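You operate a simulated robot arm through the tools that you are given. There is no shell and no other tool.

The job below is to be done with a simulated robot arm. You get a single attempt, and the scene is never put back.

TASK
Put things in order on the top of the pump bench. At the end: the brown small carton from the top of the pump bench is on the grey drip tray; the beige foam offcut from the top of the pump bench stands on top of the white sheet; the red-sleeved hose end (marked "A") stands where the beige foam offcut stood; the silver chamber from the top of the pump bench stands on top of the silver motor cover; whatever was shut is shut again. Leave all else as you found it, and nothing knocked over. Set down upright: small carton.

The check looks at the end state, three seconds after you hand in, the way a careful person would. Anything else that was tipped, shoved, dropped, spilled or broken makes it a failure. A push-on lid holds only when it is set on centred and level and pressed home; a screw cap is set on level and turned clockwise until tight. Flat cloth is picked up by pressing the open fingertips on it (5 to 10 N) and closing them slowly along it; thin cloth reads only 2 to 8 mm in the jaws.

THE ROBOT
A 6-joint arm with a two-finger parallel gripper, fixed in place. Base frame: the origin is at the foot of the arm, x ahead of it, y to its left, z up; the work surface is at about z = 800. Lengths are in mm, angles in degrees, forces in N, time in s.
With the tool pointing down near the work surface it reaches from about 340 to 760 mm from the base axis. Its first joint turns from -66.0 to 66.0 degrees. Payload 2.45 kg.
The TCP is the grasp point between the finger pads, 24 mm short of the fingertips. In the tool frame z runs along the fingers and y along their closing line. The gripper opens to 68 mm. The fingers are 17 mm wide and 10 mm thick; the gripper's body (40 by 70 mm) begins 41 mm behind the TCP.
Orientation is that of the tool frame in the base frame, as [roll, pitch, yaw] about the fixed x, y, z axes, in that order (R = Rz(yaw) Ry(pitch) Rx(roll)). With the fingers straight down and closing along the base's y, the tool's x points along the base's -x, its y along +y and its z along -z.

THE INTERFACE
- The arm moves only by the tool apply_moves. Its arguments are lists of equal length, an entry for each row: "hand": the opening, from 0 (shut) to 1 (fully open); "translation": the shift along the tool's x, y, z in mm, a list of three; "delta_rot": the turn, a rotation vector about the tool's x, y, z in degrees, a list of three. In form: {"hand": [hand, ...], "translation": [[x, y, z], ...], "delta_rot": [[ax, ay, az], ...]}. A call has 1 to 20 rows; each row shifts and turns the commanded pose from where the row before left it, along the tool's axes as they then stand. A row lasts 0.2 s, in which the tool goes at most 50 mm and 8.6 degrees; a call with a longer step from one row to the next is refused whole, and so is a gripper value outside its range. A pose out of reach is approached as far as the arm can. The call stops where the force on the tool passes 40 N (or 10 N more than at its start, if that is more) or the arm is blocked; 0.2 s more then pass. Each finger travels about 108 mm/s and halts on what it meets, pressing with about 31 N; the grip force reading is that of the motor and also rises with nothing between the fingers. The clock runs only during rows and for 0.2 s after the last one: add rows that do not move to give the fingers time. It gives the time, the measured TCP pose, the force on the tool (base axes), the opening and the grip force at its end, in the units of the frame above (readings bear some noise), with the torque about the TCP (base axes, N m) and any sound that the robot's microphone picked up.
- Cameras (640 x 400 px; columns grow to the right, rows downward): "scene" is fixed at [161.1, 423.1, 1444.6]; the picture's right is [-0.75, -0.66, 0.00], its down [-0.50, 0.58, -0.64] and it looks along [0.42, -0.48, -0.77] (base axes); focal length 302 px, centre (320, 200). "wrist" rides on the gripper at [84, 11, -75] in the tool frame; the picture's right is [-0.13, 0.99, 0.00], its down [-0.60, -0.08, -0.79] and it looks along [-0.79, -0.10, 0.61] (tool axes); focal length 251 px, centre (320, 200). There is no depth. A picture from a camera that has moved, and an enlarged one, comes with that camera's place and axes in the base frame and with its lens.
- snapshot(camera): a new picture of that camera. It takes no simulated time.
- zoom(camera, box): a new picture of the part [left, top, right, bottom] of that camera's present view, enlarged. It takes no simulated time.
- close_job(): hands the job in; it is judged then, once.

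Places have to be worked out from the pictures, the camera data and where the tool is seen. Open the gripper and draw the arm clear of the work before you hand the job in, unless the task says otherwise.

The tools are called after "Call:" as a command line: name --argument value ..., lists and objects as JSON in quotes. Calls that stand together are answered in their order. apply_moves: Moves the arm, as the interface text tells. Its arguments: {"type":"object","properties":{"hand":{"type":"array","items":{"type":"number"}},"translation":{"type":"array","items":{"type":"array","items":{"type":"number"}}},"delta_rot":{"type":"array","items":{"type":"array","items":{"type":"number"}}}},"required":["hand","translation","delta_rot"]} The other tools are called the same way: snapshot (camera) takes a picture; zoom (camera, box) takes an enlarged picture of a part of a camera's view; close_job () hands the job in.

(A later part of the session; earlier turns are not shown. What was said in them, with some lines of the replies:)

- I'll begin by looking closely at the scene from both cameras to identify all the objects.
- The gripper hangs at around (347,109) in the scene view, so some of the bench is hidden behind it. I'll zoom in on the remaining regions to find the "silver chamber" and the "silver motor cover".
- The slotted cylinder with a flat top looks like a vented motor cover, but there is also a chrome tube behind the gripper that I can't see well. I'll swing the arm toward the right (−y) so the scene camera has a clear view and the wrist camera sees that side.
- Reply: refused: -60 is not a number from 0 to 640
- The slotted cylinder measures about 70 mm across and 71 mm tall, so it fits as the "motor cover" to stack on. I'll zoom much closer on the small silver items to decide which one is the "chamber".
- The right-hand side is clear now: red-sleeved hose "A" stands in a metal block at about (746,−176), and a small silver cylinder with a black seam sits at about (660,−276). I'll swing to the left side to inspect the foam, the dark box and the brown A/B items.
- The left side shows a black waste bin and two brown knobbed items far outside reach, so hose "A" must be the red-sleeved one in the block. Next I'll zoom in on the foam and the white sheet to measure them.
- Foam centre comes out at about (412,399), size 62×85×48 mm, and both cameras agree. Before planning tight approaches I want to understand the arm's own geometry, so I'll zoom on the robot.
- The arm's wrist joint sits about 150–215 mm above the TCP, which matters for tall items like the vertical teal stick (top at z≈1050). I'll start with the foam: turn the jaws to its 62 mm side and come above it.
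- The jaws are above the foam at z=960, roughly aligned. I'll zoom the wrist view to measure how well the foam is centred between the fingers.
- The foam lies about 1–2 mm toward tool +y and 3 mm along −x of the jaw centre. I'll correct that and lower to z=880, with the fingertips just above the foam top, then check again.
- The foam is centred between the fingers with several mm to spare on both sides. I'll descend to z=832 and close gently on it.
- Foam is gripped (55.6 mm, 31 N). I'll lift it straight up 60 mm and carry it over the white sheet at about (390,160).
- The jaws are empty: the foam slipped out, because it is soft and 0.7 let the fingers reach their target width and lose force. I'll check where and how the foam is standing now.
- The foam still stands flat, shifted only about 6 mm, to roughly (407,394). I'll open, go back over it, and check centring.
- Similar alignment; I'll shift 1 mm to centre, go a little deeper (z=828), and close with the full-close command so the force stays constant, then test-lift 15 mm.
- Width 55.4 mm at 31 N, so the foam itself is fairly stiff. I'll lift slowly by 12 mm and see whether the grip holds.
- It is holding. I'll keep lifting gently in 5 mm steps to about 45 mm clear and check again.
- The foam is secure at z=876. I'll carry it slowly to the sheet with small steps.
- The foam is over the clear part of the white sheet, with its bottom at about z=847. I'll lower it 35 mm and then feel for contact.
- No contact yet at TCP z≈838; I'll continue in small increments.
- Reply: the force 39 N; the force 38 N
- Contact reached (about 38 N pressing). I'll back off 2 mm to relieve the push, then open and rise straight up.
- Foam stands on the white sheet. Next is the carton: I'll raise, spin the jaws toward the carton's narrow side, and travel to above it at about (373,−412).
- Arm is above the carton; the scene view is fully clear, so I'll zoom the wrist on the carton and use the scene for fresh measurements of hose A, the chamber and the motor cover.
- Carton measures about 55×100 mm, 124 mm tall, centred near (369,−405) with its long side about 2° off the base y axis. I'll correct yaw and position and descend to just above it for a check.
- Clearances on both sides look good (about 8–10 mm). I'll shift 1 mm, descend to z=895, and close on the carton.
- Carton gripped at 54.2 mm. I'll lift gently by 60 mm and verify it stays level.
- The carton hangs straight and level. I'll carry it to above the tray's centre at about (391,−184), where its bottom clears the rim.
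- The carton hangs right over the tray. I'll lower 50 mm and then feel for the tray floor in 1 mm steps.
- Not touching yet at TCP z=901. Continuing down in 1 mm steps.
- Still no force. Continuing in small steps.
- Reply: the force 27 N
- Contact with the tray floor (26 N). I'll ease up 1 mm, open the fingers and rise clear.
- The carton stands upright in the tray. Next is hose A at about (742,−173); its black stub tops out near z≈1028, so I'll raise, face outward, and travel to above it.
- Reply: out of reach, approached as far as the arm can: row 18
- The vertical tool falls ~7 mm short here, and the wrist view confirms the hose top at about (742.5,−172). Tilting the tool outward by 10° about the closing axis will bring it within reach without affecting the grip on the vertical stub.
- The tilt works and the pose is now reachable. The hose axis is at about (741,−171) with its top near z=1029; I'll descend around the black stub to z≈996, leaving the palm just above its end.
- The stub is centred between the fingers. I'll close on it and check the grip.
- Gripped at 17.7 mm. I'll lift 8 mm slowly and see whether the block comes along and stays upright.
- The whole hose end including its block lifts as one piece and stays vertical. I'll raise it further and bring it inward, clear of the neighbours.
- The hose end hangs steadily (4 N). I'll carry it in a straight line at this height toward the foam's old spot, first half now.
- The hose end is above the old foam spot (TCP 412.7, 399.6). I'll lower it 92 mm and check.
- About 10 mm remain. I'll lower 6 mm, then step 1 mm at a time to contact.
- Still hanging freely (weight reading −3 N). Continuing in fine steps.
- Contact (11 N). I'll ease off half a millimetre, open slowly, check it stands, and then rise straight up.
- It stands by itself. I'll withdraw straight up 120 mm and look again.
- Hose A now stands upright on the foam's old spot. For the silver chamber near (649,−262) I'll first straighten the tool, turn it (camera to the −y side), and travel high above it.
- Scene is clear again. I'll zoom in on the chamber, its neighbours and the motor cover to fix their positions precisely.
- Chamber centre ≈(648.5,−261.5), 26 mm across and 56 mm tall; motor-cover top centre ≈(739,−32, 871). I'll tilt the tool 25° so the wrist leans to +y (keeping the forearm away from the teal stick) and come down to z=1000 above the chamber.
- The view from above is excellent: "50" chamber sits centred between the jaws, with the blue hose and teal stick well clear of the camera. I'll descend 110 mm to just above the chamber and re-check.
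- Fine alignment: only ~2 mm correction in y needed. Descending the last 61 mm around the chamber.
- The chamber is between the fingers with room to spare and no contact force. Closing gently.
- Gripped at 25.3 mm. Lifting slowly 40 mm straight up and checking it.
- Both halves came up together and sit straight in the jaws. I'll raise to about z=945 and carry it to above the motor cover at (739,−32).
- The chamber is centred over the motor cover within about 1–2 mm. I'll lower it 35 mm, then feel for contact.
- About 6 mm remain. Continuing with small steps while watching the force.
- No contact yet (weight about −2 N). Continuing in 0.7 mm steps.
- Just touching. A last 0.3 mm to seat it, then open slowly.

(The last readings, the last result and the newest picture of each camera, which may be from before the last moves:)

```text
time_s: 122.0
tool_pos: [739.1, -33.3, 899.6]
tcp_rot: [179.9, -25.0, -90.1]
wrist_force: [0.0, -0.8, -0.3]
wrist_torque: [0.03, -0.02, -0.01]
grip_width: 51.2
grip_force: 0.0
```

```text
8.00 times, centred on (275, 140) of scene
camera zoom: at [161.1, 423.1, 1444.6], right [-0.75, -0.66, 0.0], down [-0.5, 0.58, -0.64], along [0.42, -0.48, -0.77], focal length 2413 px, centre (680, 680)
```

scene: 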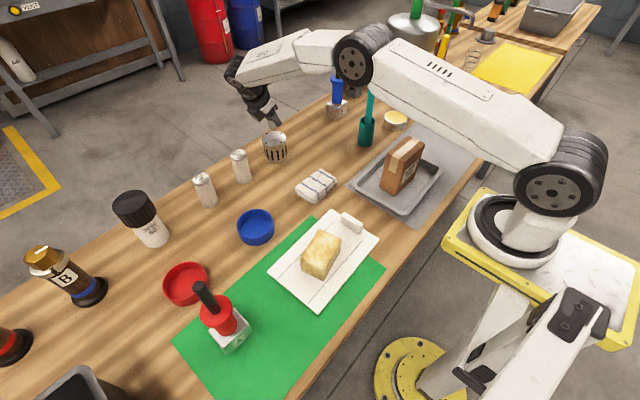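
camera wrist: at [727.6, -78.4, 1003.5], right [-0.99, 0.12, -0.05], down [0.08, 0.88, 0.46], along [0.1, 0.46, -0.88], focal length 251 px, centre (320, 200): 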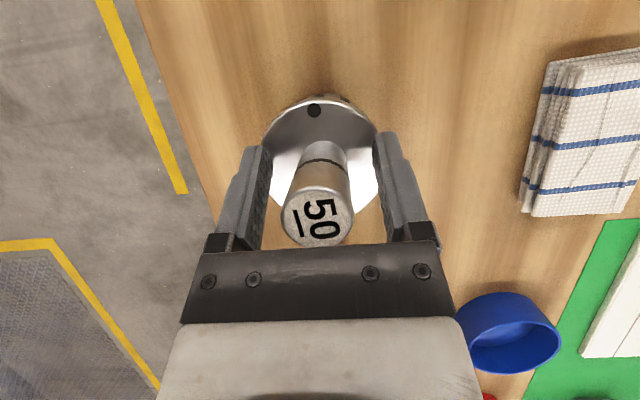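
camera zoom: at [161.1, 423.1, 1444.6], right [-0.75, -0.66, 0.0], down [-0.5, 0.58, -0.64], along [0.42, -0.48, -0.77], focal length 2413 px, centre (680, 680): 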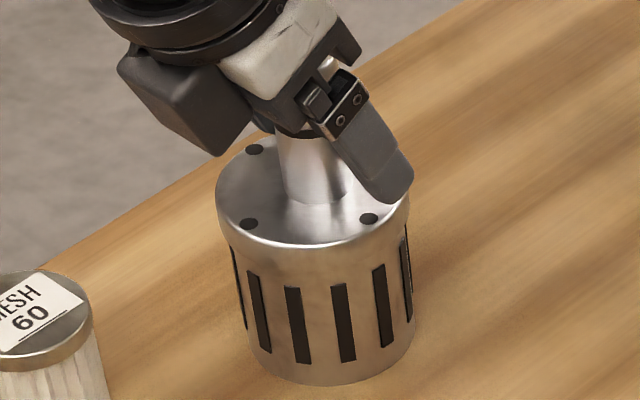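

The chamber stands on the motor cover on its own. I'll withdraw straight up.

Call:
apply_moves --hand '[0.75, 0.75, 0.75, 0.75, 0.75, 0.75, 0.75, 0.75]' --translation '[[2.11, 0, -4.53], [4.23, 0, -9.06], [6.34, 0, -13.6], [8.45, 0, -18.13], [10.57, 0, -22.66], [10.57, 0, -22.66], [10.57, 0, -22.66], [0, 0, 0]]' --delta_rot '[[0, 0, 0], [0, 0, 0], [0, 0, 0], [0, 0, 0], [0, 0, 0], [0, 0, 0], [0, 0, 0], [0, 0, 0]]'

Call:
snapshot --camera "wrist"

Call:
zoom --camera "scene" --box '[230, 80, 330, 170]'

```text
time_s: 123.8
tool_pos: [739.0, -33.2, 1025.7]
tcp_rot: [179.9, -25.0, -90.1]
wrist_force: [-0.9, -0.7, -0.2]
wrist_torque: [0.01, 0.02, 0.0]
grip_width: 51.0
grip_force: 0.1
```

```text
taken
camera wrist: at [728.1, -78.6, 1128.9], right [-0.99, 0.12, -0.05], down [0.08, 0.88, 0.46], along [0.1, 0.46, -0.88], focal length 251 px, centre (320, 200)
```

wrist: 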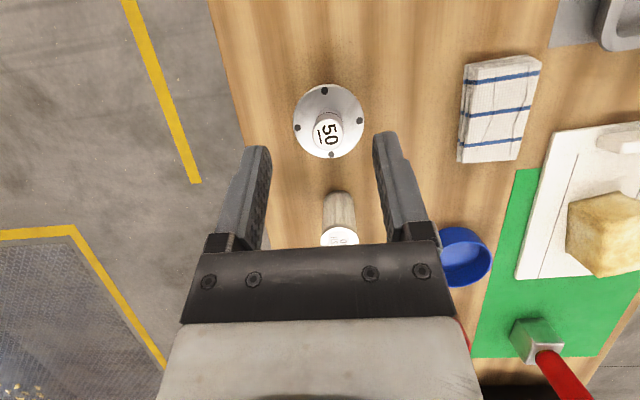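

```text
4.44 times, centred on (280, 125) of scene
camera zoom: at [161.1, 423.1, 1444.6], right [-0.75, -0.66, 0.0], down [-0.5, 0.58, -0.64], along [0.42, -0.48, -0.77], focal length 1340 px, centre (498, 533)
```

zoom: 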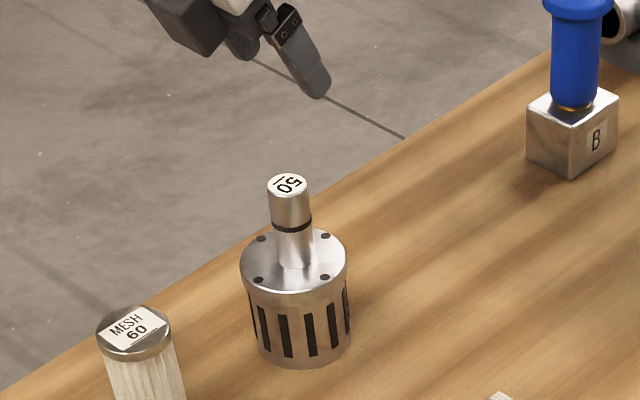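

All four moves are done: the "50" chamber stands on the vented motor cover. Now I'll draw the arm back and up to a clear position, straightening the tool.

Call:
apply_moves --hand '[0.75, 0.75, 1, 1, 1, 1, 1, 1, 1, 1, 1, 1, 1, 1]' --translation '[[8.45, 0, -18.13], [8.45, 0, -18.13], [-2.1, 31.25, -16.2], [-2.1, 31.25, -16.2], [-2.1, 31.25, -16.2], [-2.1, 31.25, -16.2], [-2.1, 31.25, -16.2], [-2.1, 31.25, -16.2], [-2.1, 31.25, -16.2], [-2.1, 31.25, -16.2], [0, 0, 0], [0, 0, 0], [0, 0, 0], [0, 0, 0]]' --delta_rot '[[0, 0, 0], [0, 0, 0], [0, 0, 0], [0, 0, 0], [0, 0, 0], [0, 0, 0], [0, 0, 0], [0, 0, 0], [0, 0, 0], [0, 0, 0], [0, -8.33, 0], [0, -8.33, 0], [0, -8.34, 0], [0, 0, 0]]'

Call:
snapshot --camera "scene"

Call:
snapshot --camera "wrist"

```text
time_s: 126.8
tool_pos: [490.6, 36.9, 1175.5]
tcp_rot: [180.0, 0.2, -90.1]
wrist_force: [0.1, 0.7, 0.1]
wrist_torque: [-0.01, 0.01, 0.03]
grip_width: 67.9
grip_force: 0.0
```

```text
taken
```

scene: 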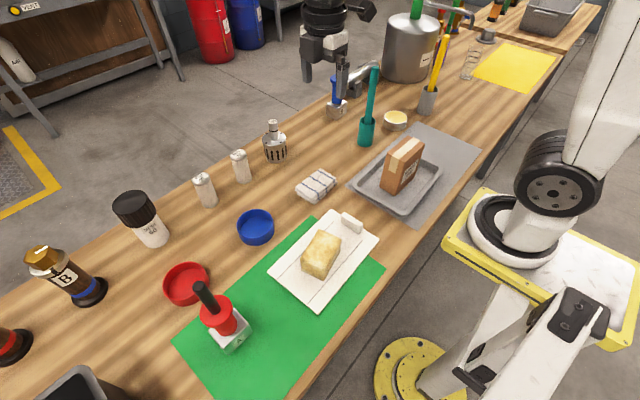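

```text
taken
camera wrist: at [478.5, -47.4, 1250.6], right [-0.99, 0.13, 0.0], down [0.08, 0.6, 0.79], along [0.1, 0.79, -0.61], focal length 251 px, centre (320, 200)
```

wrist: 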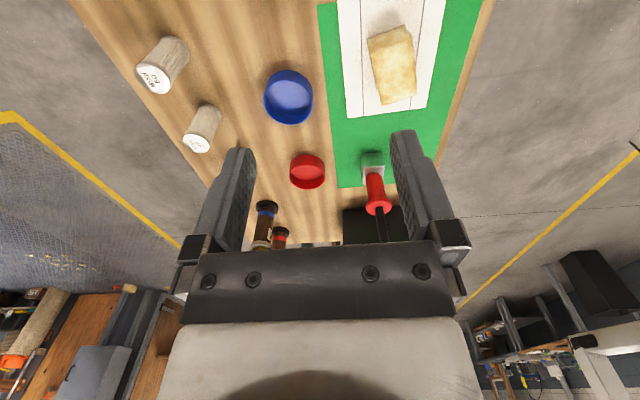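

Everything looks in place. I'll return the tool to its starting heading and position, then do a final close inspection of all the placed items.

Call:
apply_moves --hand '[1, 1, 1, 1, 1, 1, 1, 1, 1, 1, 1, 1, 1, 1]' --translation '[[0, 0, 0], [0, 0, 0], [0, 0, 0], [0, 0, 0], [0, 0, 0], [0, 0, 0], [0, 0, 0], [0, 0, 0], [0, 0, 0], [0, 0, 0], [0, 0, 0], [28, 2, 19], [28, 2, 19], [0, 0, 0]]' --delta_rot '[[0, 0, 8.18], [0, 0, 8.18], [0, 0, 8.18], [0, 0, 8.18], [0, 0, 8.18], [0, 0, 8.18], [0, 0, 8.18], [0, 0, 8.18], [0, 0, 8.18], [0, 0, 8.18], [0, 0, 8.2], [0, 0, 0], [0, 0, 0], [0, 0, 0]]'

Call:
zoom --camera "scene" --box '[160, 180, 400, 380]'

Call:
zoom --camera "scene" --box '[240, 60, 480, 220]'

Call:
zoom --camera "scene" --box '[340, 110, 460, 220]'

Call:
snapshot --camera "wrist"

```text
time_s: 129.8
tool_pos: [432.1, 40.5, 1138.4]
tcp_rot: [-180.0, 0.0, 179.8]
wrist_force: [0.5, -0.2, -0.4]
wrist_torque: [-0.02, 0.0, 0.01]
grip_width: 68.0
grip_force: 0.1
```

```text
2.00 times, centred on (280, 280) of scene
camera zoom: at [161.1, 423.1, 1444.6], right [-0.75, -0.66, 0.0], down [-0.5, 0.58, -0.64], along [0.42, -0.48, -0.77], focal length 603 px, centre (400, 40)
```

zoom: 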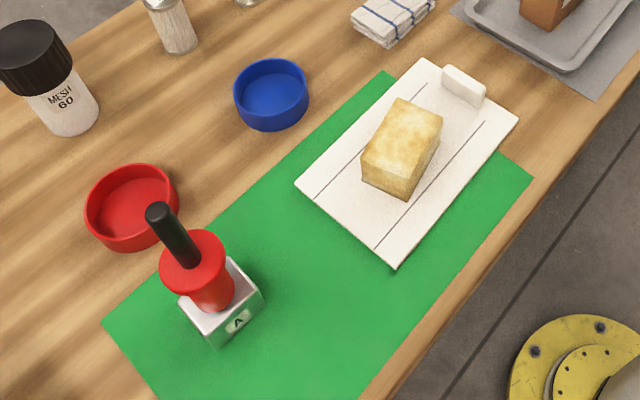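

```text
2.50 times, centred on (360, 140) of scene
camera zoom: at [161.1, 423.1, 1444.6], right [-0.75, -0.66, 0.0], down [-0.5, 0.58, -0.64], along [0.42, -0.48, -0.77], focal length 754 px, centre (220, 350)
```

zoom: 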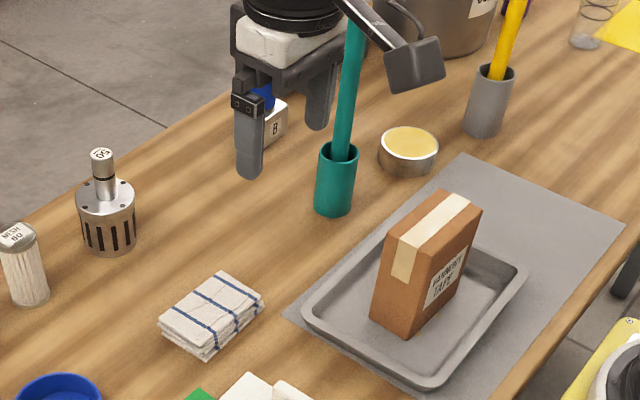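

```text
3.64 times, centred on (400, 165) of scene
camera zoom: at [161.1, 423.1, 1444.6], right [-0.75, -0.66, 0.0], down [-0.5, 0.58, -0.64], along [0.42, -0.48, -0.77], focal length 1097 px, centre (29, 327)
```

zoom: 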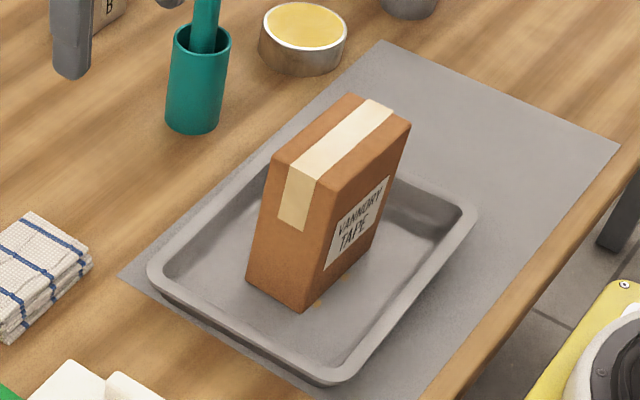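

```text
taken
camera wrist: at [348.9, 51.7, 1212.9], right [0.13, 0.99, 0.0], down [0.6, -0.08, 0.79], along [0.79, -0.1, -0.61], focal length 251 px, centre (320, 200)
```

wrist: 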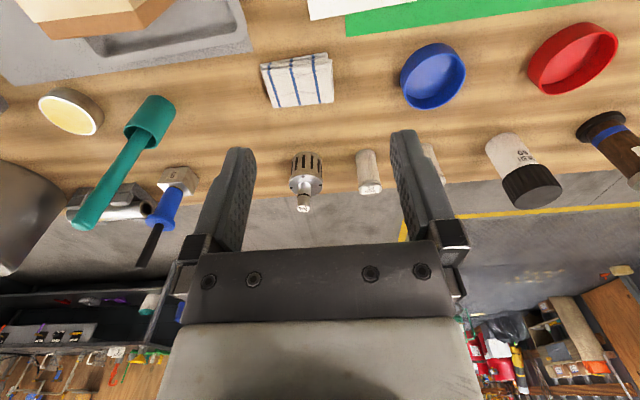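

Final inspection: the carton stands upright in the grey drip tray, and the foam sits on the white sheet. Hose end A stands upright where the foam was, and the chamber stands on the motor cover. Everything else matches the first pictures, the gripper is open and empty, and the arm is clear, so I'm handing in.

Call:
close_job

```text
The job is handed in.
```

I made all four moves and handed the job in. The last pictures show everything upright and nothing else on the bench disturbed.

- **Small carton:** it stands upright in the grey drip tray.
- **Foam offcut:** it stands on the white sheet. It slipped out of the gripper on my first lift and dropped back on the mat, still flat and about 6 mm off its spot. I gripped it again and carried it over slowly.
- **Red-sleeved hose end "A":** I took this to be the black hose stub with the red sleeve in the metal block marked "A". It now stands where the foam was, within a few millimetres. Two brown brass-topped pieces at the far left end are also marked A (red band) and B (blue band), but they are well out of the arm's reach.
- **Silver chamber:** I took this to be the small silver cylinder with a black seam, marked "50". It was the only plain silver piece the arm could both reach and grip. It stands on the slotted silver motor cover.

Nothing was opened, so there was nothing to shut again. The gripper is open and the arm is back near its starting position, clear of the work.
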